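You operate a simulated robot arm through the tools that you are given. There is no shell and no other tool. Be economical: measure what you need, move in short steps, check, and stop when the job is done.

You are at the controls of a simulated two-armed robot. One attempt, no reset.

TASK
Swap the green board on the notice stand for the blue one.
Fine: pull the black pin and lower the frame first, raise and pin it after; the green board goes on the free spot of the boards table. Where these are worked on the way, their far stop is far enough and under half their travel is too little: black pin, notice frame.

It is judged by the outcome, as a careful person would: the job done as asked, and still so three seconds after it is handed in. It fails if anything else is knocked over, pushed out of place, dropped, spilled or broken.

THE ROBOT
Two 7-joint arms with two-finger parallel grippers on one trunk, on a base that drives. Base frame: it is fixed to the floor where the robot stands at the start and does not move with it; the origin is under the middle of the robot, x ahead of it, y to its left, z up. Readings come in mm, degrees, newtons and seconds.
The left shoulder is at the start at [60, 143, 991], the right one opposite. With the tool pointing down near the work surface each hand reaches from about 300 to 740 mm from the robot's upright axis, wherever it stands, measured 20 degrees to its own side. Places, roughly: black pin [600, 0, 900]; blue board, red board, yellow board [-1000, -1250, 750]; face of the notice frame [900, 0, 900]; notice frame [900, 0, 900]; top of the boards table [-1000, -1100, 700]. Payload 1.57 kg a hand.
The tool frame of a hand sits at the grasp point between the pads (the TCP): z along the fingers, y along the line on which they close. The tips reach 30 mm beyond it. Largest opening 110 mm; finger width 24, thickness 12; the body of the gripper, 48 by 112 mm, starts 78 mm behind the TCP.
Orientation is told as [roll, pitch, yaw] about the base's x, y, z axes, in that order, counted from this pose: with the fingers straight down and closing along the base's y, the tool's x points along the base's -x, its y along +y and its z along -z.

THE INTERFACE
- The arms move only by the tool nudge_tool. It takes "left_targets", "right_targets" or both (then of equal length, played together; a hand with none holds still); each is one flat list of numbers, 7 for each row, row after row: the shift along the base's x, y, z in mm, then the turn, a rotation vector about the base's x, y, z in degrees, then the closure, from 0 (fully open) to 1 (shut). In form: [dx, dy, dz, rx, ry, rz, claw, dx, dy, dz, rx, ry, rz, claw, ...]. A call has 1 to 8 rows; each row shifts and turns the commanded pose from where the row before left it. Rows are played at 5 a second. More than 50 mm and 8.6 degrees between two rows, or a gripper value outside its range, and nothing of the call is played. Where a pose cannot be reached the arm comes as near as it can. A force on the tool above 90 N (or 10 N above the force at the start of the call, whichever is more), or a blocked arm, ends the call early, and 0.2 s more pass. Each finger travels about 45 mm/s and halts on what it meets, pressing with about 43 N; the grip force reading is that of the motor and also rises with nothing between the fingers. The clock runs only during rows and for 0.2 s after the last one: add rows that do not move to give the fingers time. It gives the time, the measured TCP pose, the force on the tool (base axes), the opening and the grip force at its end, in the units of the frame above (readings bear some noise), with the torque about the TCP (base axes, N m) and any sound that the robot's microphone picked up.
- Cameras (640 x 400 px; columns grow to the right, rows downward): "scene" is now at [53.6, 1.8, 1603.4]; the picture's right is [-0.17, -0.99, 0.00], its down [-0.68, 0.12, -0.72] and it looks along [0.71, -0.12, -0.69] (base axes); focal length 287 px, centre (320, 200). "left" rides on the left gripper at [70, -16, -141] in its tool frame; the picture's right is [0.23, 0.97, 0.00], its down [-0.85, 0.20, -0.48] and it looks along [-0.47, 0.11, 0.88] (tool axes); focal length 222 px, centre (320, 200). "right" rides on the right gripper at [70, 16, -141] in its tool frame; the picture's right is [-0.23, 0.97, 0.00], its down [-0.86, -0.20, -0.48] and it looks along [-0.47, -0.11, 0.88] (tool axes); focal length 222 px, centre (320, 200). There is no depth. A picture from a camera that has moved, and an enlarged one, comes with that camera's place and axes in the base frame and with its lens. The place of the scene camera against the robot may be out by one fixed shift of up to 25 mm in any direction.
- grab_frame(camera): a new picture of that camera. No time passes.
- move_column(by): slides the trunk up (or, below 0, down) by that many mm; the arms and the scene camera ride with it, the base frame stays. It gives what a move gives, with no picture.
- drive_base(legs): drives the robot by 1 to 6 legs, each [ahead, left, turn to the left] in mm, mm and degrees, along the robot's own axes; the way and the turn of a leg run together, so that a leg with both is an arc; at most 1500 mm and 180 degrees a leg. The arms and the cameras ride along, it lands a little off, and it stops where it bumps. It gives what a move gives.
- aim_head(pan, tilt): turns the head with the scene camera to pan (to the left, within 86 degrees either way) and tilt (down, from -29 to 69), counted from straight ahead of the robot. It gives what a move gives.
- close_up(camera, box): a new picture of the part [left, top, right, bottom] of that camera's present view, enlarged. No time passes.
- close_job(): hands the job in; it is judged then, once.

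Go step by step. Nothing tells you exact positions but the pictures and the camera data: compare them with the known pose of the tool, close in by small moves and look again before you grip or let go. The budget is 120 turns and 92 pictures, counting those below and the enlarged ones. Unless the task says otherwise, let go and move clear before handing in, and close with one line.

The tools are called after "Emit:" as name(argument=value, ...) on one line, values as JSON. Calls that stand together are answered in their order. nudge_tool: Moves the arms, as the interface text tells. Its arguments: {"type":"object","properties":{"left_targets":{"type":"array"},"right_targets":{"type":"array"}},"required":[]} The other tools are called the same way: move_column (by) slides the trunk up or down; drive_base (legs) drives the base; aim_head (pan, tilt) turns the head that bears the scene camera; grab_frame (camera) takes a picture; close_up (camera, box) takes an enlarged picture of a part of a camera's view; close_job () hands the job in.

At the start:

```text
time: 0.0
left_tool_pos: [497.7, 202.5, 1145.4]
left_tool_rot: [0.0, -0.1, 0.0]
left_force: [0.3, 0.2, -0.2]
left_moment: [0.0, -0.01, 0.0]
left_grip_width: 110.1
left_gripper_force: 0.1
right_tool_pos: [493.9, -201.7, 1168.0]
right_tool_rot: [0.0, -0.2, 0.0]
right_force: [0.5, -0.3, 1.0]
right_moment: [-0.02, 0.01, 0.01]
right_grip_width: 109.9
right_gripper_force: 0.1
trunk travel left (down, up): [-590.0, 0.0]
robot x, y, heading: [-0.3, -0.9, -0.0]
head pan, tilt: [-9.6, 44.0]
```

scene: 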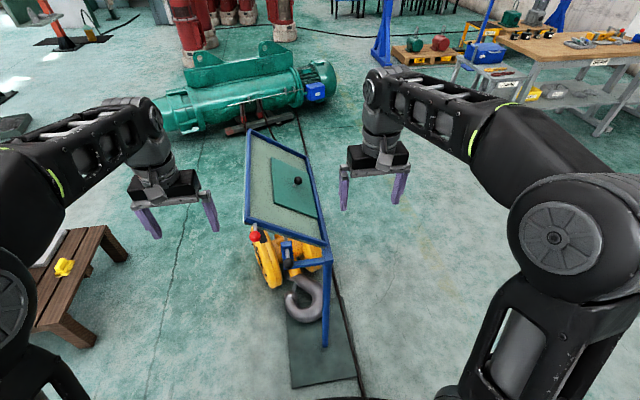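
right: 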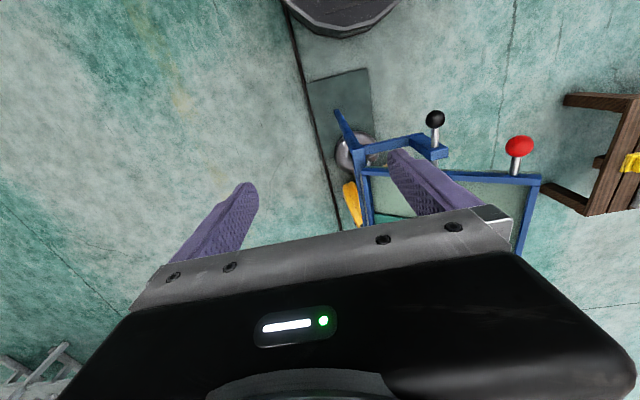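
left: 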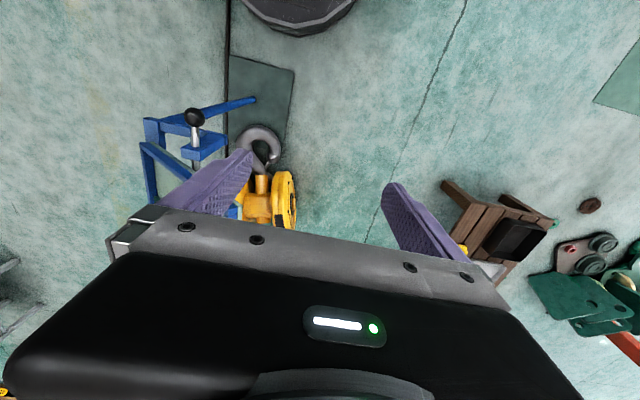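

I see a blue stand ahead with a tilted frame holding a green board with a black knob, plus a black-knobbed pin and a red knob near it. I'll look closer at the stand.

Emit:
close_up(camera="scene", box=[220, 110, 380, 350])

Emit:
close_up(camera="left", box=[120, 60, 320, 220])

Emit:
close_up(camera="right", box=[290, 60, 570, 260])

```text
1.67 times, centred on (300, 230) of scene
camera zoom: at [53.6, 1.8, 1603.4], right [-0.17, -0.99, 0.0], down [-0.68, 0.12, -0.72], along [0.71, -0.12, -0.69], focal length 479 px, centre (353, 150)
```

zoom: 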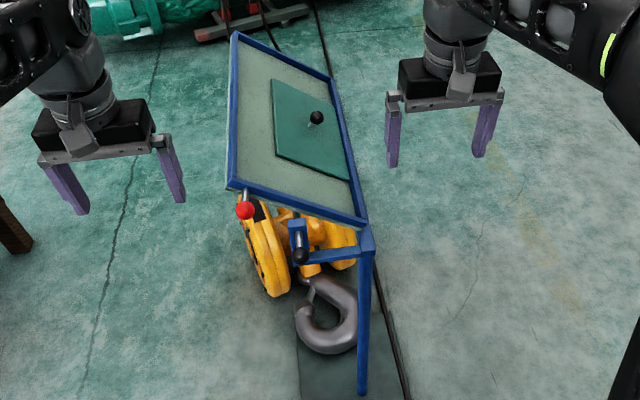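

```text
2.50 times, centred on (220, 140) of left
camera zoom: at [428.6, 188.1, 1287.0], right [-0.23, 0.97, 0.0], down [0.85, 0.2, 0.48], along [0.47, 0.11, -0.88], focal length 555 px, centre (570, 350)
```

zoom: 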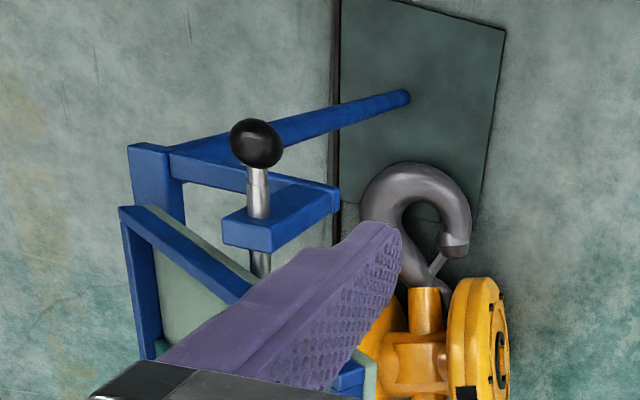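

```text
2.00 times, centred on (430, 160) of right
camera zoom: at [424.3, -185.7, 1310.6], right [0.23, 0.97, 0.0], down [0.85, -0.2, 0.48], along [0.47, -0.11, -0.88], focal length 444 px, centre (100, 280)
```

zoom: 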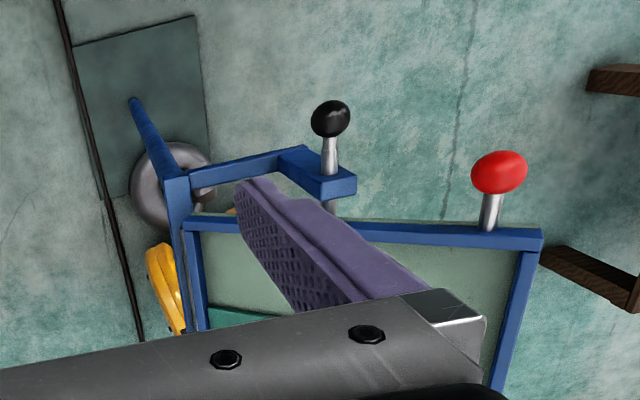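

The black pin knob triangulates to about [534,-2,894], its shaft running along x into a bracket. The red frame knob is near [588,97,965], and the frame slopes about 30° about an x-axis hinge on the right. I'll bring both hands near: the right over the black pin, the left (tilted) toward the red knob to hold the frame.

Emit:
nudge_tool(right_targets=[5.7, 28.6, -29.7, 0, 0, 0, 0.2, 5.7, 28.6, -29.7, 0, 0, 0, 0.3, 5.7, 28.6, -29.7, 0, 0, 0, 0.3, 5.7, 28.6, -29.7, 0, 0, 0, 0.3, 5.7, 28.6, -29.7, 0, 0, 0, 0.3, 5.7, 28.6, -29.7, 0, 0, 0, 0.3, 5.7, 28.6, -29.7, 0, 0, 0, 0.3], left_targets=[10, 2, -6, -5.7, 0, 0, 0.3, 10, 2, -6, -5.7, 0, 0, 0.3, 10, 2, -6, -5.7, 0, 0, 0.3, 10, 2, -6, -5.7, 0, 0, 0.3, 10, 2, -6, -5.7, 0, 0, 0.3, 10, 2, -6, -5.7, 0, 0, 0.3, 10, 2, -6, -5.7, 0, 0, 0.3])

Emit:
grab_frame(camera="right")

Emit:
grab_frame(camera="left")

Emit:
grab_frame(camera="scene")

```text
time: 1.6
left_tool_pos: [569.7, 221.0, 1101.8]
left_tool_rot: [-40.1, 0.0, 0.0]
left_force: [0.0, 0.8, 0.1]
left_moment: [-0.05, 0.02, -0.01]
left_grip_width: 77.2
left_gripper_force: 0.1
right_tool_pos: [532.0, 0.5, 960.0]
right_tool_rot: [-0.1, 0.0, 0.1]
right_force: [-0.2, 0.1, 0.6]
right_moment: [-0.09, 0.0, 0.01]
right_grip_width: 77.1
right_gripper_force: 0.0
trunk travel left (down, up): [-590.0, 0.0]
robot x, y, heading: [2.9, -1.4, 0.2]
head pan, tilt: [-9.6, 44.0]
```

```text
85 pictures are left
camera right: at [463.5, 17.8, 1101.7], right [0.23, 0.97, 0.0], down [0.85, -0.2, 0.48], along [0.47, -0.11, -0.88], focal length 222 px, centre (320, 200)
```

right: 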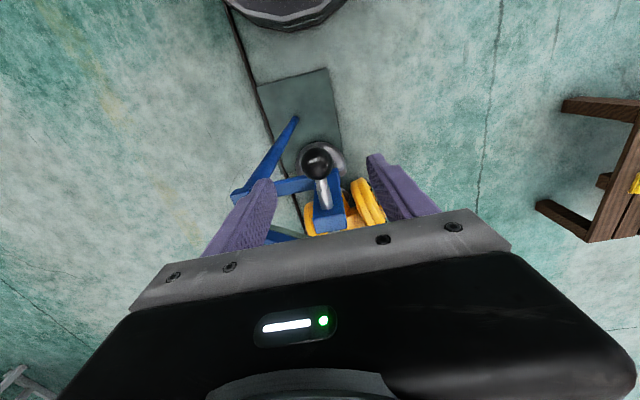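

```text
84 pictures are left
camera left: at [499.6, 298.9, 1220.7], right [-0.23, 0.75, -0.63], down [0.85, 0.46, 0.24], along [0.47, -0.48, -0.74], focal length 222 px, centre (320, 200)
```

left: 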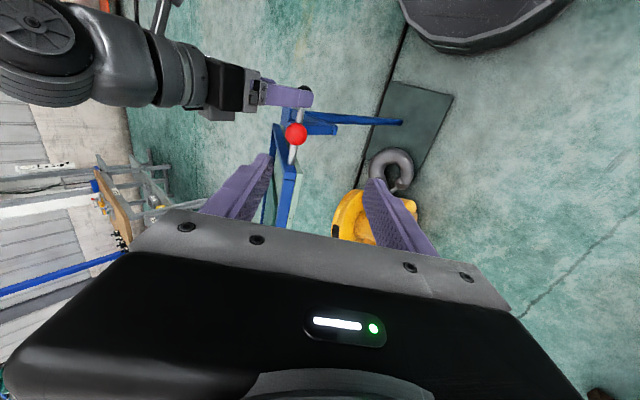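

```text
83 pictures are left
camera scene: at [54.8, 4.5, 1603.5], right [-0.17, -0.99, 0.0], down [-0.69, 0.11, -0.72], along [0.71, -0.12, -0.69], focal length 287 px, centre (320, 200)
```

scene: 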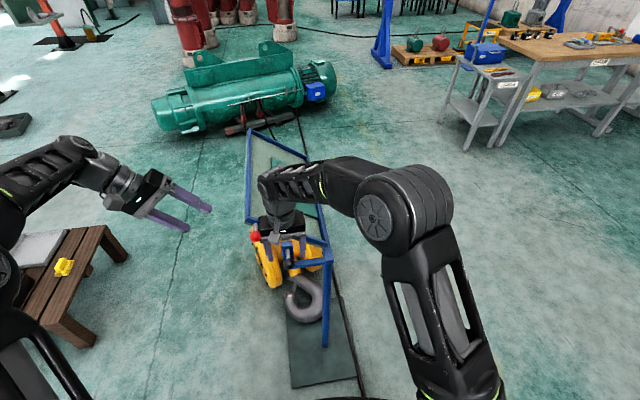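

Refined positions: red knob about [576,78,986], black knob about [534,-2,894]. I'll grip the black knob with the right hand first, then send the left hand in along its axis.

Emit:
nudge_tool(right_targets=[0.5, -0.6, -15, 0, 0, 0, 0.3, 0.5, -0.6, -15, 0, 0, 0, 0.3, 0.5, -0.6, -15, 0, 0, 0, 0.3, 0.5, -0.6, -15, 0, 0, 0, 0.3, 0, 0, 0, 0, 0, 0, 0.3], left_targets=[1, -19, -15.5, 0, 0, 0, 0.43, 1, -19, -15.5, 0, 0, 0, 0.43, 1, -19, -15.5, 0, 0, 0, 0.43, 1, -19, -15.5, 0, 0, 0, 0.43, 0, 0, 0, 0, 0, 0, 0.43])

Emit:
grab_frame(camera="right")

Emit:
grab_frame(camera="left")

```text
time: 2.8
left_tool_pos: [572.3, 143.2, 1041.7]
left_tool_rot: [-39.9, 0.0, 0.1]
left_force: [-0.1, -0.4, 0.7]
left_moment: [-0.02, -0.01, 0.02]
left_grip_width: 62.5
left_gripper_force: 0.1
right_tool_pos: [533.9, -3.1, 900.1]
right_tool_rot: [0.1, -0.1, 0.0]
right_force: [-0.2, 0.4, 0.4]
right_moment: [0.01, 0.06, -0.02]
right_grip_width: 77.0
right_gripper_force: 0.1
trunk travel left (down, up): [-590.0, 0.0]
robot x, y, heading: [0.9, 0.3, 0.2]
head pan, tilt: [-9.6, 44.0]
```

```text
82 pictures are left
camera right: at [466.0, 12.9, 1042.2], right [0.23, 0.97, 0.0], down [0.85, -0.2, 0.48], along [0.47, -0.11, -0.88], focal length 222 px, centre (320, 200)
```

right: 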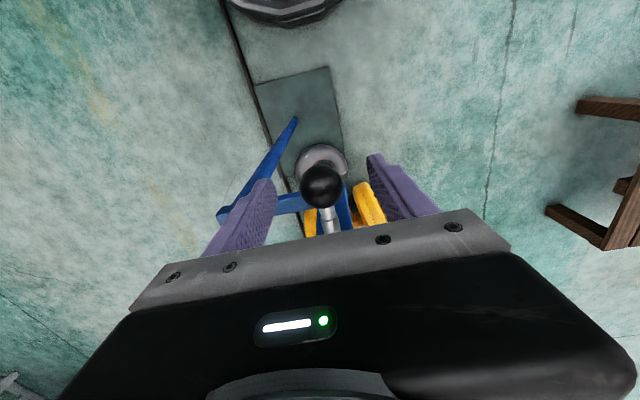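

```text
81 pictures are left
camera left: at [502.0, 221.0, 1161.3], right [-0.23, 0.75, -0.62], down [0.85, 0.46, 0.24], along [0.47, -0.48, -0.74], focal length 222 px, centre (320, 200)
```

left: 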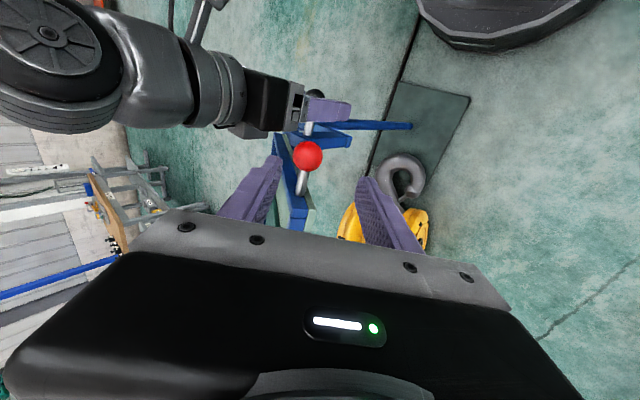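

Both readings agree. Now the left closes in on the red knob while the right grips the black one.

Emit:
nudge_tool(right_targets=[0, 0, 0, 0, 0, 0, 0.6, 0, 0, 0, 0, 0, 0, 1, 0, 0, 0, 0, 0, 0, 1, 0, 0, 0, 0, 0, 0, 1, 0, 0, 0, 0, 0, 0, 1], left_targets=[0.7, -13, -11, 0, 0, 0, 0.43, 0.7, -13, -11, 0, 0, 0, 0.43, 0.7, -13, -11, 0, 0, 0, 0.43, 0.7, -13, -11, 0, 0, 0, 0.43, 0.7, -13, -11, 0, 0, 0, 0.43])

Emit:
grab_frame(camera="left")

Emit:
grab_frame(camera="scene")

```text
time: 4.0
left_tool_pos: [576.8, 78.8, 985.8]
left_tool_rot: [-39.9, 0.0, 0.1]
left_force: [0.1, -0.2, 0.3]
left_moment: [0.0, -0.02, -0.04]
left_grip_width: 62.5
left_gripper_force: 0.0
right_tool_pos: [534.1, -2.0, 900.1]
right_tool_rot: [0.1, 0.0, 0.0]
right_force: [-0.4, 7.1, -2.2]
right_moment: [0.22, 0.08, 0.04]
right_grip_width: 30.7
right_gripper_force: 33.5
trunk travel left (down, up): [-590.0, 0.0]
robot x, y, heading: [-0.4, -1.1, -0.1]
head pan, tilt: [-9.6, 44.0]
```

```text
80 pictures are left
camera left: at [506.9, 156.3, 1104.3], right [-0.23, 0.75, -0.63], down [0.85, 0.46, 0.24], along [0.47, -0.48, -0.74], focal length 222 px, centre (320, 200)
```

left: 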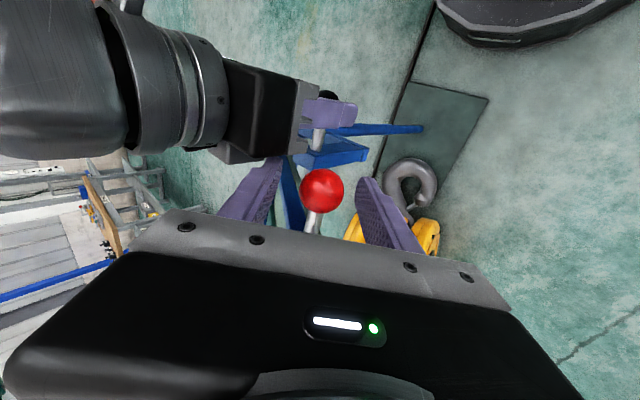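

```text
79 pictures are left
camera scene: at [53.8, 2.9, 1603.4], right [-0.17, -0.99, 0.0], down [-0.68, 0.11, -0.72], along [0.71, -0.12, -0.69], focal length 287 px, centre (320, 200)
```

scene: 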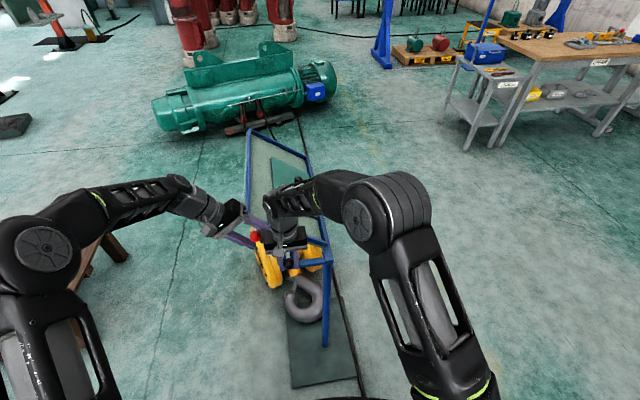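

The red ball is between the left fingers, so I'll close them, then pull the pin toward -x in small steps.

Emit:
nudge_tool(left_targets=[0, 0, 0, 0, 0, 0, 0.7, 0, 0, 0, 0, 0, 0, 1, 0, 0, 0, 0, 0, 0, 1, 0, 0, 0, 0, 0, 0, 1])

Emit:
nudge_tool(right_targets=[-6, 0, 0, 0, 0, 0, 1, -6, 0, 0, 0, 0, 0, 1, -6, 0, 0, 0, 0, 0, 1, -6, 0, 0, 0, 0, 0, 1, -6, 0, 0, 0, 0, 0, 1])

Emit:
grab_frame(camera="right")

```text
time: 5.0
left_tool_pos: [576.2, 78.7, 985.6]
left_tool_rot: [-39.9, 0.0, 0.0]
left_force: [0.3, -0.6, -3.7]
left_moment: [-0.01, -0.15, 0.12]
left_grip_width: 31.1
left_gripper_force: 32.1
right_tool_pos: [533.7, -0.8, 900.5]
right_tool_rot: [0.1, -0.1, 0.0]
right_force: [-0.8, 11.7, -0.6]
right_moment: [0.07, -0.04, -0.02]
right_grip_width: 30.9
right_gripper_force: 39.9
trunk travel left (down, up): [-590.0, 0.0]
robot x, y, heading: [5.8, 1.3, 0.0]
head pan, tilt: [-9.6, 44.0]
```

```text
time: 6.2
left_tool_pos: [576.3, 79.7, 986.0]
left_tool_rot: [-40.0, 0.0, 0.0]
left_force: [-0.7, -1.1, -4.4]
left_moment: [-0.07, 0.33, -0.26]
left_grip_width: 31.2
left_gripper_force: 40.2
right_tool_pos: [503.8, -1.2, 901.6]
right_tool_rot: [0.0, -0.1, 0.0]
right_force: [0.5, 15.3, 0.3]
right_moment: [0.06, -0.15, -0.05]
right_grip_width: 30.8
right_gripper_force: 39.4
trunk travel left (down, up): [-590.0, 0.0]
robot x, y, heading: [-0.8, -2.4, 0.0]
head pan, tilt: [-9.6, 44.0]
```

```text
78 pictures are left
camera right: at [436.2, 14.5, 1042.4], right [0.23, 0.97, 0.0], down [0.85, -0.2, 0.48], along [0.47, -0.11, -0.88], focal length 222 px, centre (320, 200)
```

right: 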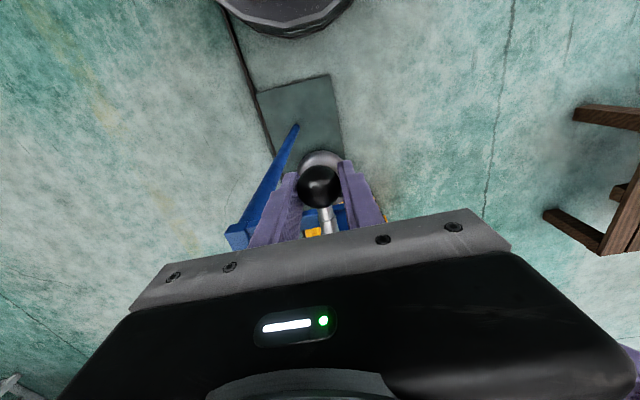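

The pin slides with almost no resistance (30 mm so far). I'll keep pulling to its stop.

Emit:
nudge_tool(right_targets=[-6, 0, 0, 0, 0, 0, 1, -6, 0, 0, 0, 0, 0, 1, -6, 0, 0, 0, 0, 0, 1, -6, 0, 0, 0, 0, 0, 1])

Emit:
grab_frame(camera="scene")

Emit:
grab_frame(camera="left")

```text
time: 7.2
left_tool_pos: [577.1, 79.0, 985.1]
left_tool_rot: [-40.1, 0.2, -0.2]
left_force: [-16.5, 0.1, 5.8]
left_moment: [-0.54, 0.23, -0.3]
left_grip_width: 31.1
left_gripper_force: 39.4
right_tool_pos: [486.4, -1.0, 902.2]
right_tool_rot: [0.2, -0.8, 0.0]
right_force: [32.4, 24.3, -10.7]
right_moment: [0.07, -0.14, -0.1]
right_grip_width: 30.8
right_gripper_force: 39.8
trunk travel left (down, up): [-590.0, 0.0]
robot x, y, heading: [-3.0, -4.5, -0.0]
head pan, tilt: [-9.6, 44.0]
```

```text
77 pictures are left
camera scene: at [56.2, 5.2, 1603.4], right [-0.17, -0.99, 0.0], down [-0.69, 0.11, -0.72], along [0.71, -0.12, -0.69], focal length 287 px, centre (320, 200)
```

scene: 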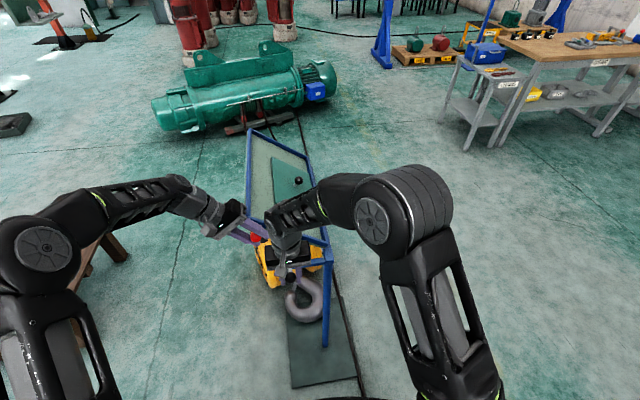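

```text
76 pictures are left
camera left: at [507.8, 157.7, 1103.9], right [-0.23, 0.75, -0.63], down [0.86, 0.46, 0.23], along [0.46, -0.48, -0.74], focal length 222 px, centre (320, 200)
```

left: 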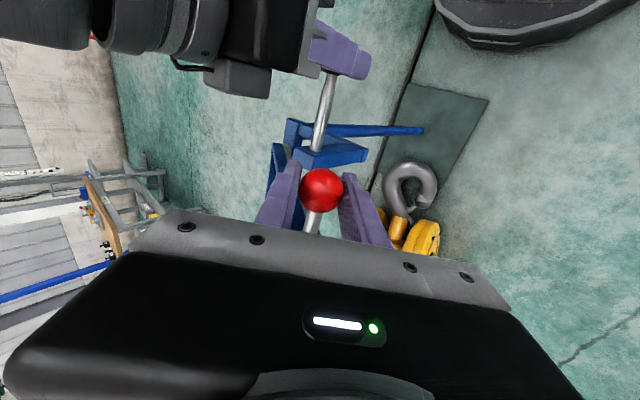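

The pin reached its stop at about 48 mm of travel (force rose to 32 N). I'll relax slightly, open the right hand and lift it clear.

Emit:
nudge_tool(right_targets=[6, 0, 0, 0, 0, 0, 1, 0, 0, 0, 0, 0, 0, 0.5, 0, 0, 0, 0, 0, 0, 0.3, 0, 0, 0, 0, 0, 0, 0.3, 0, 0, 25, 0, 0, 0, 0.3, -5, -10, 40, 0, 0, 0, 0.3, -5, -45, 20, 0, 0, 0, 0.3, -5, -45, 15, 0, 0, 0, 0.3])

Emit:
nudge_tool(left_targets=[0, 2, -4, -1, 0, 0, 1, 0, 2, -4, -1, 0, 0, 1], right_targets=[0, -48, 10, 0, 0, 0, 0.3, 0, -48, 10, 0, 0, 0, 0.3])

Emit:
grab_frame(camera="scene")

```text
time: 9.0
left_tool_pos: [577.1, 78.2, 985.8]
left_tool_rot: [-39.9, -0.1, 0.1]
left_force: [-3.0, 6.0, -7.2]
left_moment: [0.4, -0.37, 0.47]
left_grip_width: 31.1
left_gripper_force: 40.2
right_tool_pos: [470.2, -102.7, 1001.1]
right_tool_rot: [0.0, -0.1, 0.0]
right_force: [-0.4, -0.4, 0.7]
right_moment: [-0.01, -0.03, -0.01]
right_grip_width: 77.1
right_gripper_force: 0.1
trunk travel left (down, up): [-590.0, 0.0]
robot x, y, heading: [-0.4, 2.6, 0.2]
head pan, tilt: [-9.6, 44.0]
```

```text
time: 9.6
left_tool_pos: [576.8, 82.9, 979.7]
left_tool_rot: [-42.0, -0.3, 0.2]
left_force: [1.7, 8.5, 15.2]
left_moment: [-0.44, -0.34, 0.2]
left_grip_width: 30.9
left_gripper_force: 40.5
right_tool_pos: [472.1, -201.2, 1021.9]
right_tool_rot: [0.0, -0.1, -0.1]
right_force: [-0.6, -0.4, 0.2]
right_moment: [0.04, 0.0, 0.02]
right_grip_width: 76.9
right_gripper_force: 0.1
trunk travel left (down, up): [-590.0, 0.0]
robot x, y, heading: [-1.3, -2.3, -0.0]
head pan, tilt: [-9.6, 44.0]
```

```text
75 pictures are left
camera scene: at [52.2, 2.7, 1603.7], right [-0.17, -0.99, 0.0], down [-0.68, 0.11, -0.72], along [0.71, -0.12, -0.69], focal length 287 px, centre (320, 200)
```

scene: 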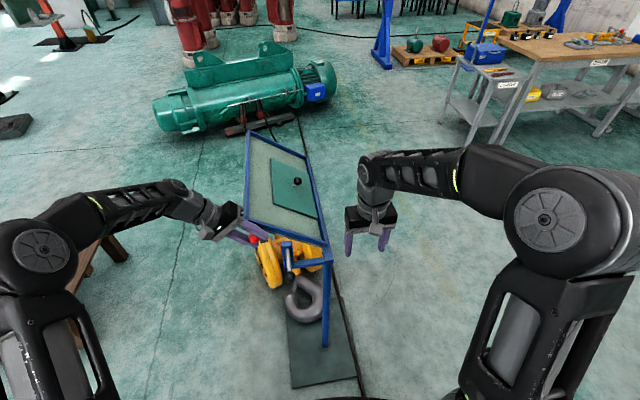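

The frame moves down with light resistance. I'll continue along the arc about the right-side hinge.

Emit:
nudge_tool(left_targets=[0, 4, -8, -2.2, 0, 0, 1, 0, 3.5, -8, -2.2, 0, 0, 1, 0, 3.3, -8, -2.1, 0, 0, 1, 0, 3, -8, -2.1, 0, 0, 1])

Emit:
close_up(camera="scene", box=[200, 110, 400, 310])

```text
time: 10.6
left_tool_pos: [577.1, 102.4, 946.8]
left_tool_rot: [-50.5, -0.1, 0.3]
left_force: [5.5, 34.2, 18.5]
left_moment: [-0.1, 0.06, -0.06]
left_grip_width: 31.4
left_gripper_force: 39.5
right_tool_pos: [471.1, -197.5, 1020.9]
right_tool_rot: [-0.2, 0.0, 0.0]
right_force: [-0.3, 0.3, 1.2]
right_moment: [0.0, 0.0, 0.01]
right_grip_width: 77.1
right_gripper_force: 0.0
trunk travel left (down, up): [-590.0, 0.0]
robot x, y, heading: [0.2, 2.0, -0.1]
head pan, tilt: [-9.6, 44.0]
```

```text
2.00 times, centred on (300, 210) of scene
camera zoom: at [52.7, 6.8, 1603.5], right [-0.17, -0.99, 0.0], down [-0.68, 0.11, -0.72], along [0.71, -0.12, -0.69], focal length 574 px, centre (360, 180)
```

zoom: 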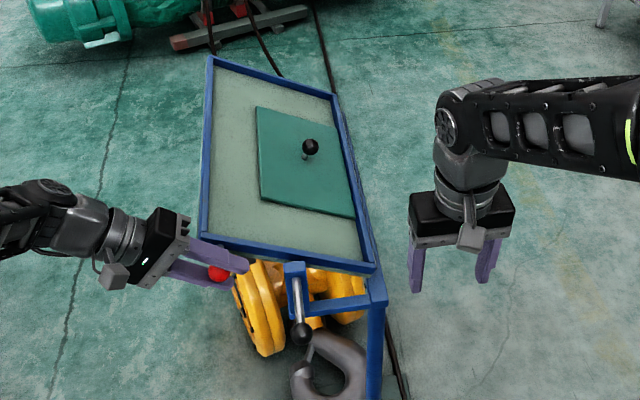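

The arc fits a centre near y=-122, z=835 with radius 250. I'll continue with the corrected arc.

Emit:
nudge_tool(left_targets=[0, 6.5, -8.7, -2.2, 0, 0, 1, 0, 5.5, -8.9, -2.2, 0, 0, 1, 0, 5, -9, -2.2, 0, 0, 1, 0, 3.5, -9.1, -2.2, 0, 0, 1])

Emit:
close_up(camera="scene", box=[200, 110, 400, 310])

```text
time: 11.6
left_tool_pos: [575.2, 114.5, 912.4]
left_tool_rot: [-59.6, 0.1, -0.1]
left_force: [8.7, 15.2, 7.6]
left_moment: [-0.33, -0.11, -0.26]
left_grip_width: 31.1
left_gripper_force: 39.8
right_tool_pos: [472.4, -199.9, 1020.4]
right_tool_rot: [0.0, -0.1, 0.0]
right_force: [0.4, 0.5, -0.9]
right_moment: [-0.05, -0.01, -0.01]
right_grip_width: 77.1
right_gripper_force: 0.0
trunk travel left (down, up): [-590.0, 0.0]
robot x, y, heading: [-1.1, 0.5, -0.1]
head pan, tilt: [-9.6, 44.0]
```

```text
2.00 times, centred on (300, 210) of scene
camera zoom: at [54.1, 3.6, 1603.4], right [-0.17, -0.99, 0.0], down [-0.68, 0.11, -0.72], along [0.71, -0.12, -0.69], focal length 574 px, centre (360, 180)
```

zoom: 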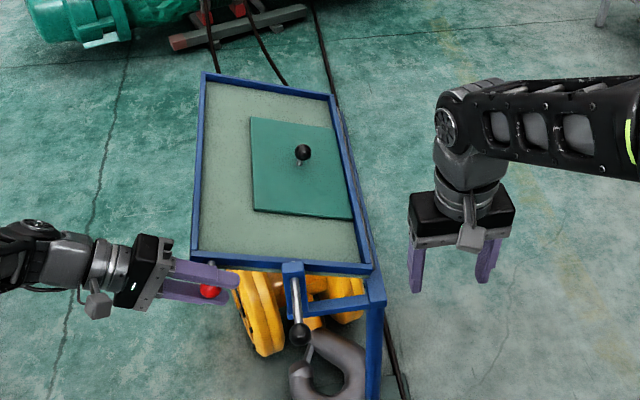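

The frame is nearly level. I'll continue to its lower stop.

Emit:
nudge_tool(left_targets=[0, 2.4, -9.4, -2.4, 0, 0, 1, 0, 1.9, -9.4, -2.4, 0, 0, 1, 0, 1.4, -9.5, -2.4, 0, 0, 1])

Emit:
close_up(camera="scene", box=[200, 110, 400, 310])

```text
time: 12.4
left_tool_pos: [576.0, 124.1, 883.0]
left_tool_rot: [-66.5, 0.0, 0.0]
left_force: [11.5, 17.6, 5.2]
left_moment: [-0.29, 0.17, -0.38]
left_grip_width: 30.8
left_gripper_force: 39.9
right_tool_pos: [472.4, -198.0, 1020.0]
right_tool_rot: [-0.1, 0.0, 0.0]
right_force: [0.1, 0.0, 0.2]
right_moment: [0.01, -0.02, 0.03]
right_grip_width: 77.2
right_gripper_force: 0.0
trunk travel left (down, up): [-590.0, 0.0]
robot x, y, heading: [-0.4, -0.1, -0.1]
head pan, tilt: [-9.6, 44.0]
```

```text
2.00 times, centred on (300, 210) of scene
camera zoom: at [54.6, 4.3, 1603.4], right [-0.17, -0.99, 0.0], down [-0.69, 0.11, -0.72], along [0.71, -0.12, -0.69], focal length 574 px, centre (360, 180)
```

zoom: 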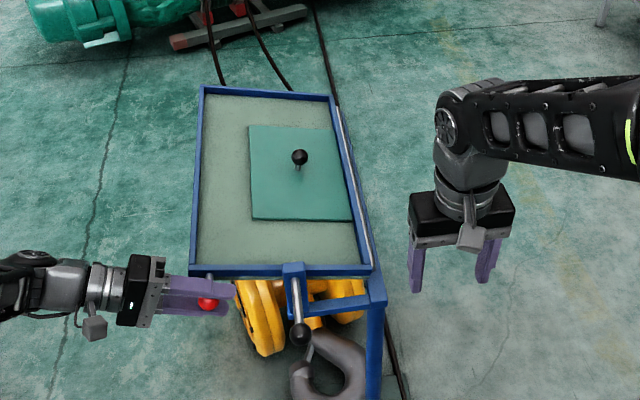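

The frame is still moving freely, so I'll continue.

Emit:
nudge_tool(left_targets=[0, 2, -9, -2.4, 0, 0, 1, 0, 1.5, -9, -2.4, 0, 0, 1, 0, 1, -9, -2.4, 0, 0, 1])

Emit:
close_up(camera="scene", box=[200, 110, 400, 310])

```text
time: 13.2
left_tool_pos: [576.2, 128.6, 854.5]
left_tool_rot: [-73.9, 0.0, 0.1]
left_force: [11.0, 18.2, 3.1]
left_moment: [-0.26, 0.06, 0.03]
left_grip_width: 31.0
left_gripper_force: 39.9
right_tool_pos: [472.3, -200.0, 1019.6]
right_tool_rot: [0.0, 0.0, 0.1]
right_force: [0.5, -1.3, 0.0]
right_moment: [0.0, 0.06, 0.0]
right_grip_width: 76.9
right_gripper_force: 0.0
trunk travel left (down, up): [-590.0, 0.0]
robot x, y, heading: [-1.7, -3.2, 0.0]
head pan, tilt: [-9.6, 44.0]
```

```text
2.00 times, centred on (300, 210) of scene
camera zoom: at [54.7, 4.3, 1603.4], right [-0.17, -0.99, 0.0], down [-0.69, 0.11, -0.72], along [0.71, -0.12, -0.69], focal length 574 px, centre (360, 180)
```

zoom: 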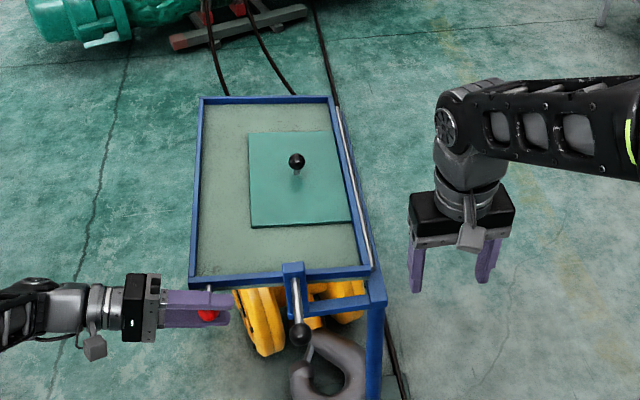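

Emit:
nudge_tool(left_targets=[0, 1, -9, -2.3, 0, 0, 1, 0, 0.7, -9, -2.3, 0, 0, 1, 0, 0.3, -9, -2.3, 0, 0, 1])

Emit:
close_up(camera="scene", box=[200, 110, 400, 310])

```text
time: 14.0
left_tool_pos: [575.6, 130.1, 830.2]
left_tool_rot: [-80.7, 0.0, 0.1]
left_force: [9.9, 19.1, 3.7]
left_moment: [-0.18, 0.27, -0.19]
left_grip_width: 31.1
left_gripper_force: 40.6
right_tool_pos: [472.0, -198.9, 1020.4]
right_tool_rot: [-0.1, -0.1, -0.1]
right_force: [0.6, 0.9, 0.2]
right_moment: [-0.02, 0.0, 0.04]
right_grip_width: 77.4
right_gripper_force: 0.1
trunk travel left (down, up): [-590.0, 0.0]
robot x, y, heading: [-0.6, -1.3, -0.1]
head pan, tilt: [-9.6, 44.0]
```

```text
2.00 times, centred on (300, 210) of scene
camera zoom: at [54.2, 4.3, 1603.5], right [-0.17, -0.99, 0.0], down [-0.68, 0.11, -0.72], along [0.71, -0.12, -0.69], focal length 574 px, centre (360, 180)
```

zoom: 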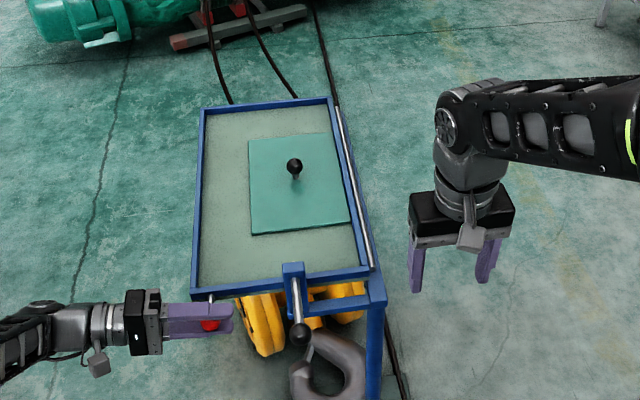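

It looks about level now. I'll check for the lower stop with small steps.

Emit:
nudge_tool(left_targets=[0, 0, -7, -1.7, 0, 0, 1, 0, 0, -7, -1.7, 0, 0, 1])

Emit:
close_up(camera="scene", box=[200, 110, 400, 310])

```text
time: 14.6
left_tool_pos: [575.9, 127.4, 828.0]
left_tool_rot: [-84.7, -0.5, -0.3]
left_force: [11.1, 31.5, 52.5]
left_moment: [0.18, 0.07, -0.03]
left_grip_width: 31.1
left_gripper_force: 40.3
left hand out of reach, approached as far as the arm can: row 2
right_tool_pos: [469.2, -197.5, 1022.4]
right_tool_rot: [-0.1, -0.1, -0.1]
right_force: [0.3, -0.5, 0.2]
right_moment: [-0.02, 0.01, -0.01]
right_grip_width: 77.1
right_gripper_force: 0.2
trunk travel left (down, up): [-590.0, 0.0]
robot x, y, heading: [0.1, -0.5, 0.0]
head pan, tilt: [-9.6, 44.0]
```

```text
2.00 times, centred on (300, 210) of scene
camera zoom: at [49.8, 4.9, 1604.4], right [-0.17, -0.99, 0.0], down [-0.68, 0.11, -0.72], along [0.71, -0.12, -0.69], focal length 574 px, centre (360, 180)
```

zoom: 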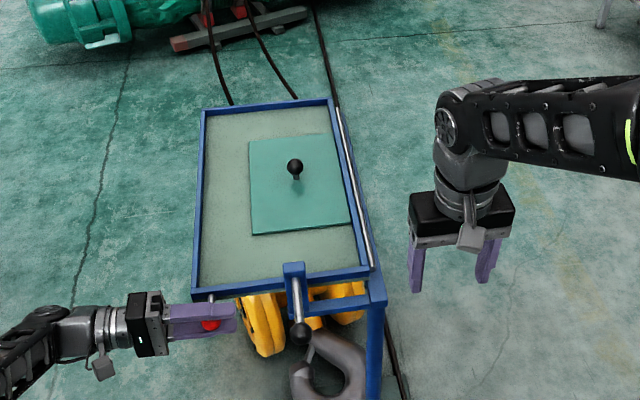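

The lower stop is reached (about 52 N at level). I'll relax, open the left hand and withdraw along +y.

Emit:
nudge_tool(left_targets=[0, 2, 6, 1, 0, 0, 1, 0, 1, 5, 1, 0, 0, 1, 0, 0, 0, 0, 0, 0, 0.6, 0, 0, 0, 0, 0, 0, 0.4, 0, 0, 0, 0, 0, 0, 0.4, 0, 25, 4, 0, 0, 0, 0.4, 0, 40, 8, 0, 0, 0, 0.4, -10, 40, 10, 0, 0, 0, 0.4])

Emit:
grab_frame(camera="scene")

```text
time: 16.4
left_tool_pos: [573.9, 151.6, 833.7]
left_tool_rot: [-82.0, 0.1, 0.0]
left_force: [-0.6, 0.4, 0.3]
left_moment: [0.0, 0.01, 0.02]
left_grip_width: 66.0
left_gripper_force: 0.1
left hand out of reach, approached as far as the arm can: row 7, 8
right_tool_pos: [472.5, -200.6, 1020.2]
right_tool_rot: [0.0, -0.1, 0.1]
right_force: [-0.5, -1.2, 0.5]
right_moment: [0.04, -0.01, 0.01]
right_grip_width: 77.0
right_gripper_force: 0.0
trunk travel left (down, up): [-590.0, 0.0]
robot x, y, heading: [-2.2, 0.5, -0.1]
head pan, tilt: [-9.6, 44.0]
```

```text
68 pictures are left
camera scene: at [53.6, 2.1, 1603.4], right [-0.17, -0.99, 0.0], down [-0.68, 0.12, -0.72], along [0.71, -0.12, -0.69], focal length 287 px, centre (320, 200)
```

scene: 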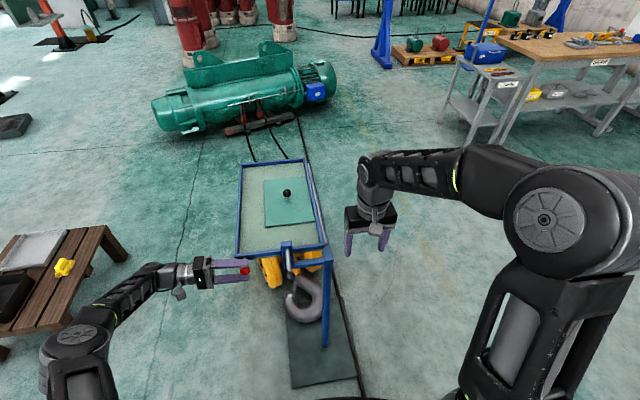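

The frame stays down. The left fingers still straddle the knob tip, so I'll slide them off toward -x, then raise and untilt the hand.

Emit:
nudge_tool(left_targets=[-30, 2, 0, 0, 0, 0, 0.4, -35, 8, 0, 0, 0, 0, 0.4, -35, 15, 10, 0, 0, 0, 0.4, -10, 20, 35, 8, 0, 0, 0.4, 0, 15, 40, 8, 0, 0, 0.3, 0, 0, 40, 8, 0, 0, 0, 0, 0, 40, 8, 0, 0, 0, 0, 0, 40, 8, 0, 0, 0])

Emit:
nudge_tool(left_targets=[-20, -10, 30, 8, 0, 0, 0, -20, -10, 30, 8, 0, 0, 0, -20, 0, 30, 8, 0, 0, 0, -20, 0, 30, 8, 0, 0, 0, 0, 0, 10, 8, 0, 0, 0])

Emit:
grab_frame(camera="scene")

```text
time: 18.2
left_tool_pos: [459.9, 210.0, 1041.0]
left_tool_rot: [-41.9, 0.1, 0.1]
left_force: [-0.1, -0.4, -0.5]
left_moment: [0.03, -0.03, 0.02]
left_grip_width: 109.8
left_gripper_force: 0.0
right_tool_pos: [472.1, -201.9, 1020.3]
right_tool_rot: [0.0, -0.1, 0.0]
right_force: [0.3, -1.3, -0.2]
right_moment: [0.03, -0.04, 0.01]
right_grip_width: 76.8
right_gripper_force: 0.0
trunk travel left (down, up): [-590.0, 0.0]
robot x, y, heading: [1.4, -3.1, 0.0]
head pan, tilt: [-9.6, 44.0]
```

```text
time: 19.4
left_tool_pos: [383.8, 193.2, 1170.6]
left_tool_rot: [-1.9, 0.1, 0.1]
left_force: [0.9, -0.3, 0.2]
left_moment: [0.02, 0.02, -0.01]
left_grip_width: 109.9
left_gripper_force: 0.0
right_tool_pos: [472.2, -200.6, 1020.0]
right_tool_rot: [-0.1, -0.2, 0.0]
right_force: [-0.3, -0.4, 0.1]
right_moment: [0.03, 0.01, 0.01]
right_grip_width: 76.9
right_gripper_force: 0.2
trunk travel left (down, up): [-590.0, 0.0]
robot x, y, heading: [-0.4, 0.7, 0.1]
head pan, tilt: [-9.6, 44.0]
```

```text
67 pictures are left
camera scene: at [54.2, 1.3, 1603.4], right [-0.17, -0.99, 0.0], down [-0.68, 0.12, -0.72], along [0.71, -0.12, -0.69], focal length 287 px, centre (320, 200)
```

scene: 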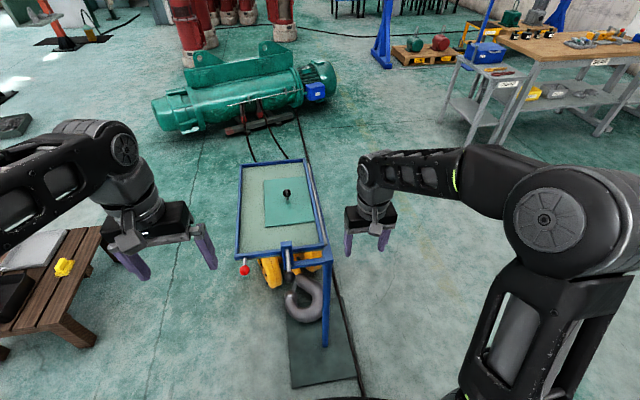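

The frame is down and free, with the green board's knob around [857,-23,880]. Before driving I'll look to the right for obstacles and the boards table.

Emit:
aim_head(pan=-80, tilt=30)

Emit:
grab_frame(camera="scene")

```text
time: 20.8
left_tool_pos: [382.0, 192.4, 1171.1]
left_tool_rot: [-2.0, -0.1, 0.0]
left_force: [0.1, -0.7, 0.0]
left_moment: [0.02, 0.02, 0.02]
left_grip_width: 109.8
left_gripper_force: 0.1
right_tool_pos: [471.3, -201.4, 1020.8]
right_tool_rot: [0.0, -0.2, 0.0]
right_force: [-0.5, 0.6, 0.5]
right_moment: [0.01, 0.01, 0.01]
right_grip_width: 77.1
right_gripper_force: 0.0
trunk travel left (down, up): [-590.0, 0.0]
robot x, y, heading: [1.6, -0.1, 0.3]
head pan, tilt: [-80.0, 30.0]
```

```text
66 pictures are left
camera scene: at [-11.7, -73.5, 1624.5], right [-0.98, -0.17, 0.0], down [-0.09, 0.49, -0.87], along [0.15, -0.85, -0.5], focal length 287 px, centre (320, 200)
```

scene: 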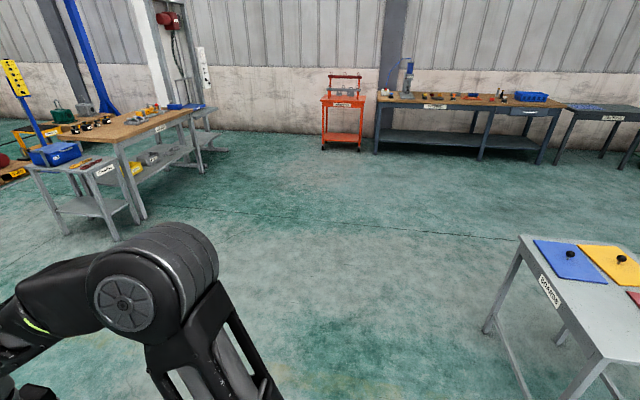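

The way is clear, and the boards table is off to the right with blue, yellow and red boards on it. I'll drive to the right side of the stand, facing it, so that the right hand can reach the green board's knob.

Emit:
drive_base(legs=[[0, -600, 0], [670, 0, 0], [0, 0, 90]])

Emit:
aim_head(pan=-15, tilt=50)

Emit:
grab_frame(camera="scene")

Emit:
grab_frame(camera="right")

```text
time: 31.3
left_tool_pos: [470.0, -213.7, 1169.3]
left_tool_rot: [-2.0, 0.0, 90.5]
left_force: [0.2, -0.1, 0.5]
left_moment: [-0.02, 0.03, 0.01]
left_grip_width: 110.0
left_gripper_force: 0.1
right_tool_pos: [862.6, -122.0, 1019.2]
right_tool_rot: [0.0, -0.1, 90.4]
right_force: [-0.5, -0.1, 0.4]
right_moment: [-0.04, 0.03, -0.04]
right_grip_width: 77.1
right_gripper_force: 0.0
trunk travel left (down, up): [-590.0, 0.0]
robot x, y, heading: [663.5, -601.8, 90.7]
head pan, tilt: [-80.0, 30.0]
```

```text
time: 32.7
left_tool_pos: [470.3, -214.1, 1169.7]
left_tool_rot: [-2.0, 0.0, 90.5]
left_force: [0.7, 0.2, 0.3]
left_moment: [0.0, 0.0, 0.0]
left_grip_width: 110.0
left_gripper_force: 0.0
right_tool_pos: [863.0, -121.7, 1019.4]
right_tool_rot: [0.0, 0.0, 90.3]
right_force: [-0.4, -0.1, -1.0]
right_moment: [-0.01, -0.01, -0.02]
right_grip_width: 77.1
right_gripper_force: 0.1
trunk travel left (down, up): [-590.0, 0.0]
robot x, y, heading: [667.4, -598.9, 90.7]
head pan, tilt: [-15.0, 50.0]
```

```text
65 pictures are left
camera scene: at [688.3, -535.3, 1595.1], right [0.97, -0.25, 0.0], down [-0.19, -0.74, -0.64], along [0.16, 0.62, -0.77], focal length 287 px, centre (320, 200)
```

scene: 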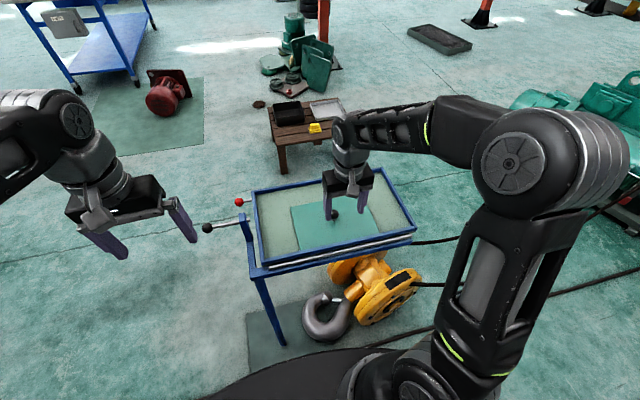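

```text
64 pictures are left
camera right: at [849.0, -192.3, 1161.4], right [-0.98, 0.22, 0.0], down [0.19, 0.86, 0.48], along [0.11, 0.47, -0.88], focal length 222 px, centre (320, 200)
```

right: 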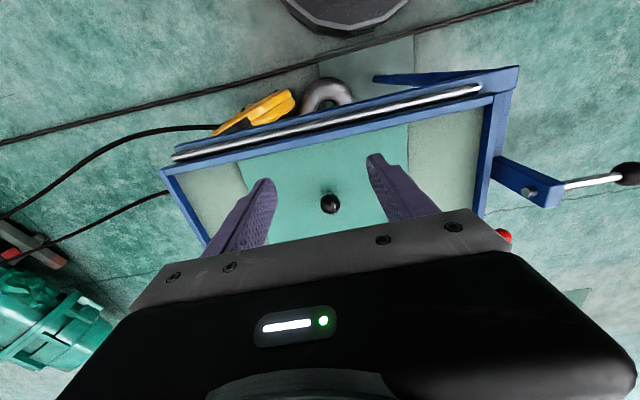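

The green knob triangulates to about [872,-26,867]. I'll move the right hand over it and check from just above.

Emit:
nudge_tool(right_targets=[3, 32, -20, 0, 0, 0, 0.3, 3, 32, -30, 0, 0, 0, 0.35, 3, 32, -40, 0, 0, 0, 0.35])

Emit:
grab_frame(camera="right")

Emit:
close_up(camera="scene", box=[230, 110, 430, 310])

```text
refused: row 3 steps farther than a row can; nothing moved
```

```text
63 pictures are left
camera right: at [849.0, -192.3, 1161.4], right [-0.98, 0.22, 0.0], down [0.19, 0.86, 0.48], along [0.11, 0.47, -0.88], focal length 222 px, centre (320, 200)
```

right: 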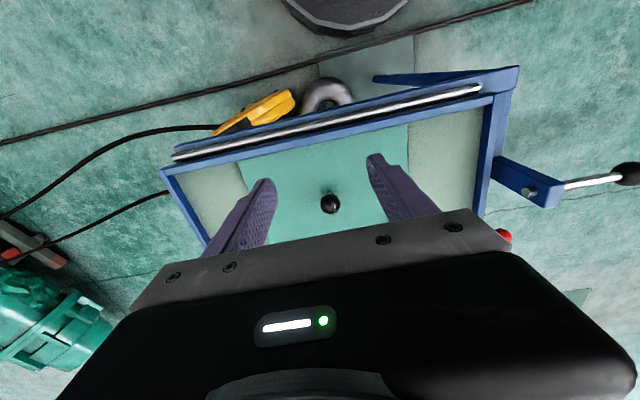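

```text
2.00 times, centred on (330, 210) of scene
camera zoom: at [688.3, -535.3, 1595.1], right [0.97, -0.25, 0.0], down [-0.19, -0.74, -0.64], along [0.16, 0.62, -0.77], focal length 574 px, centre (300, 180)
```

zoom: 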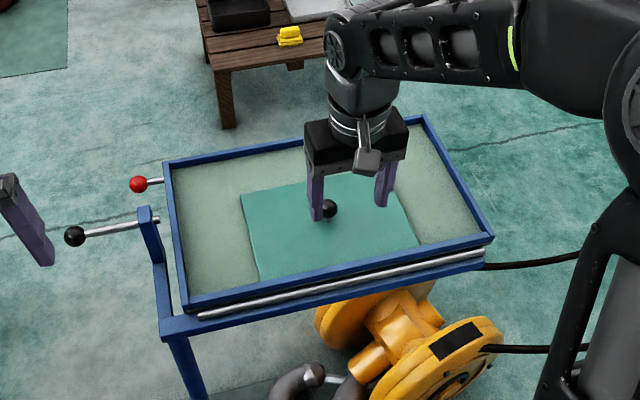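

One row was too long, so I'll repeat it in smaller steps.

Emit:
nudge_tool(right_targets=[2, 24, -20, 0, 0, 0, 0.3, 2, 24, -23, 0, 0, 0, 0.35, 2, 24, -23, 0, 0, 0, 0.35, 2, 24, -23, 0, 0, 0, 0.35])

Emit:
grab_frame(camera="right")

Emit:
close_up(camera="scene", box=[230, 110, 430, 310])

```text
time: 33.7
left_tool_pos: [471.9, -213.4, 1170.5]
left_tool_rot: [-1.9, -0.1, 90.5]
left_force: [1.3, 0.2, 0.2]
left_moment: [-0.03, 0.01, -0.01]
left_grip_width: 109.8
left_gripper_force: 0.0
right_tool_pos: [871.4, -26.2, 928.5]
right_tool_rot: [-0.1, -0.2, 90.4]
right_force: [-0.3, -0.1, 0.0]
right_moment: [0.01, 0.02, -0.03]
right_grip_width: 71.7
right_gripper_force: 0.1
trunk travel left (down, up): [-590.0, 0.0]
robot x, y, heading: [668.6, -593.9, 90.6]
head pan, tilt: [-15.0, 50.0]
```

```text
61 pictures are left
camera right: at [857.7, -96.4, 1069.6], right [-0.98, 0.22, 0.0], down [0.19, 0.86, 0.48], along [0.11, 0.47, -0.88], focal length 222 px, centre (320, 200)
```

right: 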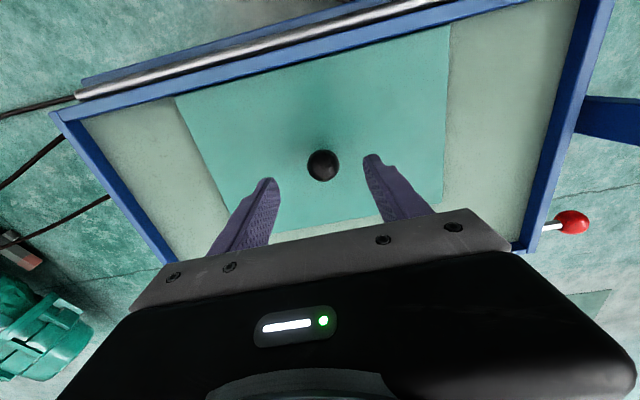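

```text
2.00 times, centred on (330, 210) of scene
camera zoom: at [688.4, -534.4, 1595.0], right [0.97, -0.25, 0.0], down [-0.19, -0.74, -0.64], along [0.16, 0.62, -0.77], focal length 574 px, centre (300, 180)
```

zoom: 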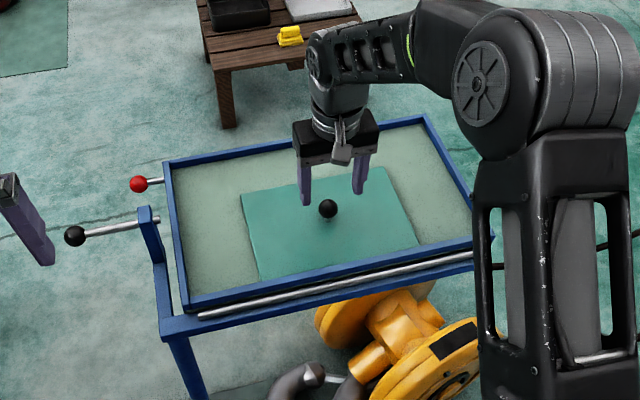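

The knob refines to [872,-23,862], at the centre of a board about 255×180 mm resting against the near rim. I'll lower, grip, and check before lifting.

Emit:
nudge_tool(right_targets=[0.3, 1, -20, 0, 0, 0, 0.35, 0.3, 1, -20, 0, 0, 0, 0.35, 0, 1, -18, 0, 0, 0, 0.35, 0, 0, 0, 0, 0, 0, 0.6, 0, 0, 0, 0, 0, 0, 1, 0, 0, 0, 0, 0, 0, 1, 0, 0, 0, 0, 0, 0, 1, 0, 0, 0, 0, 0, 0, 1])

Emit:
grab_frame(camera="right")

```text
time: 35.5
left_tool_pos: [470.4, -214.2, 1171.1]
left_tool_rot: [-2.0, 0.1, 90.4]
left_force: [0.1, 0.0, 0.3]
left_moment: [0.02, -0.01, -0.03]
left_grip_width: 110.2
left_gripper_force: 0.1
right_tool_pos: [870.6, -24.8, 871.3]
right_tool_rot: [0.0, -0.1, 90.4]
right_force: [-0.4, 0.9, -0.2]
right_moment: [0.06, 0.01, 0.03]
right_grip_width: 30.9
right_gripper_force: 36.9
trunk travel left (down, up): [-590.0, 0.0]
robot x, y, heading: [669.2, -592.6, 90.4]
head pan, tilt: [-15.0, 50.0]
```

```text
59 pictures are left
camera right: at [857.5, -94.1, 1013.3], right [-0.98, 0.22, 0.0], down [0.19, 0.86, 0.48], along [0.11, 0.47, -0.88], focal length 222 px, centre (320, 200)
```

right: 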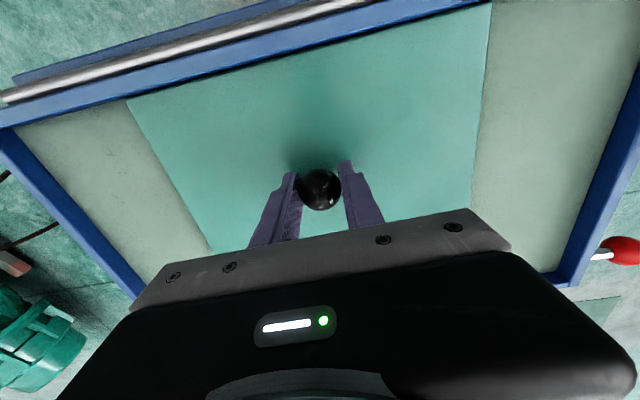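

The knob is gripped at [870.6,-24.8,871.3]. I'll lift gently and watch the force.

Emit:
nudge_tool(right_targets=[0, 0, 5, 0, 0, 0, 1, 0, 0, 10, 0, 0, 0, 1, 0, 0, 15, 0, 0, 0, 1, 0, 0, 25, 0, 0, 0, 1, 0, 0, 30, 0, 0, 0, 1])

Emit:
grab_frame(camera="scene")

Emit:
grab_frame(camera="right")

```text
time: 36.7
left_tool_pos: [470.9, -214.9, 1169.6]
left_tool_rot: [-2.0, 0.0, 90.6]
left_force: [-0.2, 0.6, 0.2]
left_moment: [0.02, 0.05, 0.0]
left_grip_width: 110.0
left_gripper_force: 0.0
right_tool_pos: [873.3, -23.9, 959.0]
right_tool_rot: [0.0, 0.0, 90.5]
right_force: [0.2, -0.6, -3.3]
right_moment: [-0.04, 0.04, -0.02]
right_grip_width: 30.5
right_gripper_force: 39.6
trunk travel left (down, up): [-590.0, 0.0]
robot x, y, heading: [669.2, -595.1, 90.4]
head pan, tilt: [-15.0, 50.0]
```

```text
58 pictures are left
camera scene: at [688.2, -535.5, 1595.0], right [0.97, -0.25, 0.0], down [-0.19, -0.74, -0.64], along [0.16, 0.62, -0.77], focal length 287 px, centre (320, 200)
```

scene: 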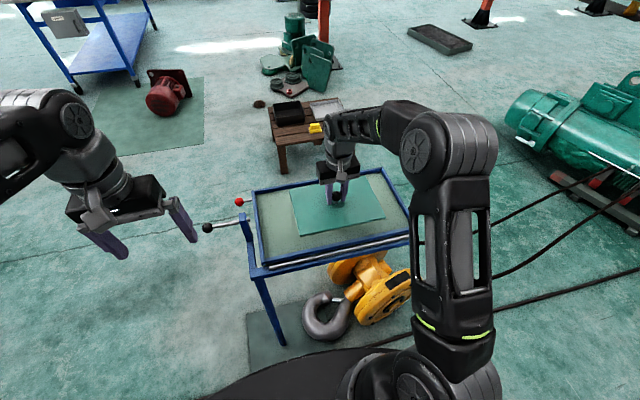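

```text
57 pictures are left
camera right: at [858.1, -93.0, 1099.9], right [-0.98, 0.22, 0.0], down [0.19, 0.86, 0.48], along [0.11, 0.47, -0.88], focal length 222 px, centre (320, 200)
```

right: 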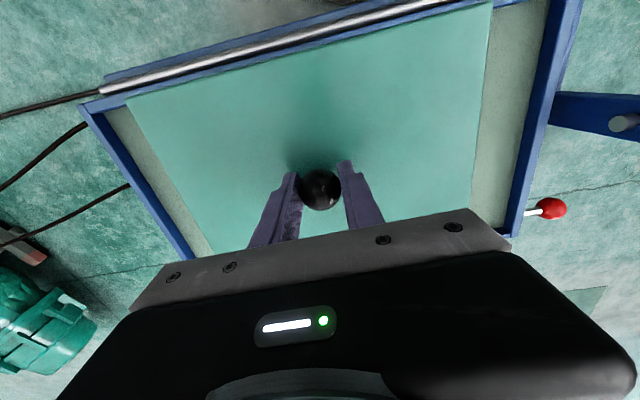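

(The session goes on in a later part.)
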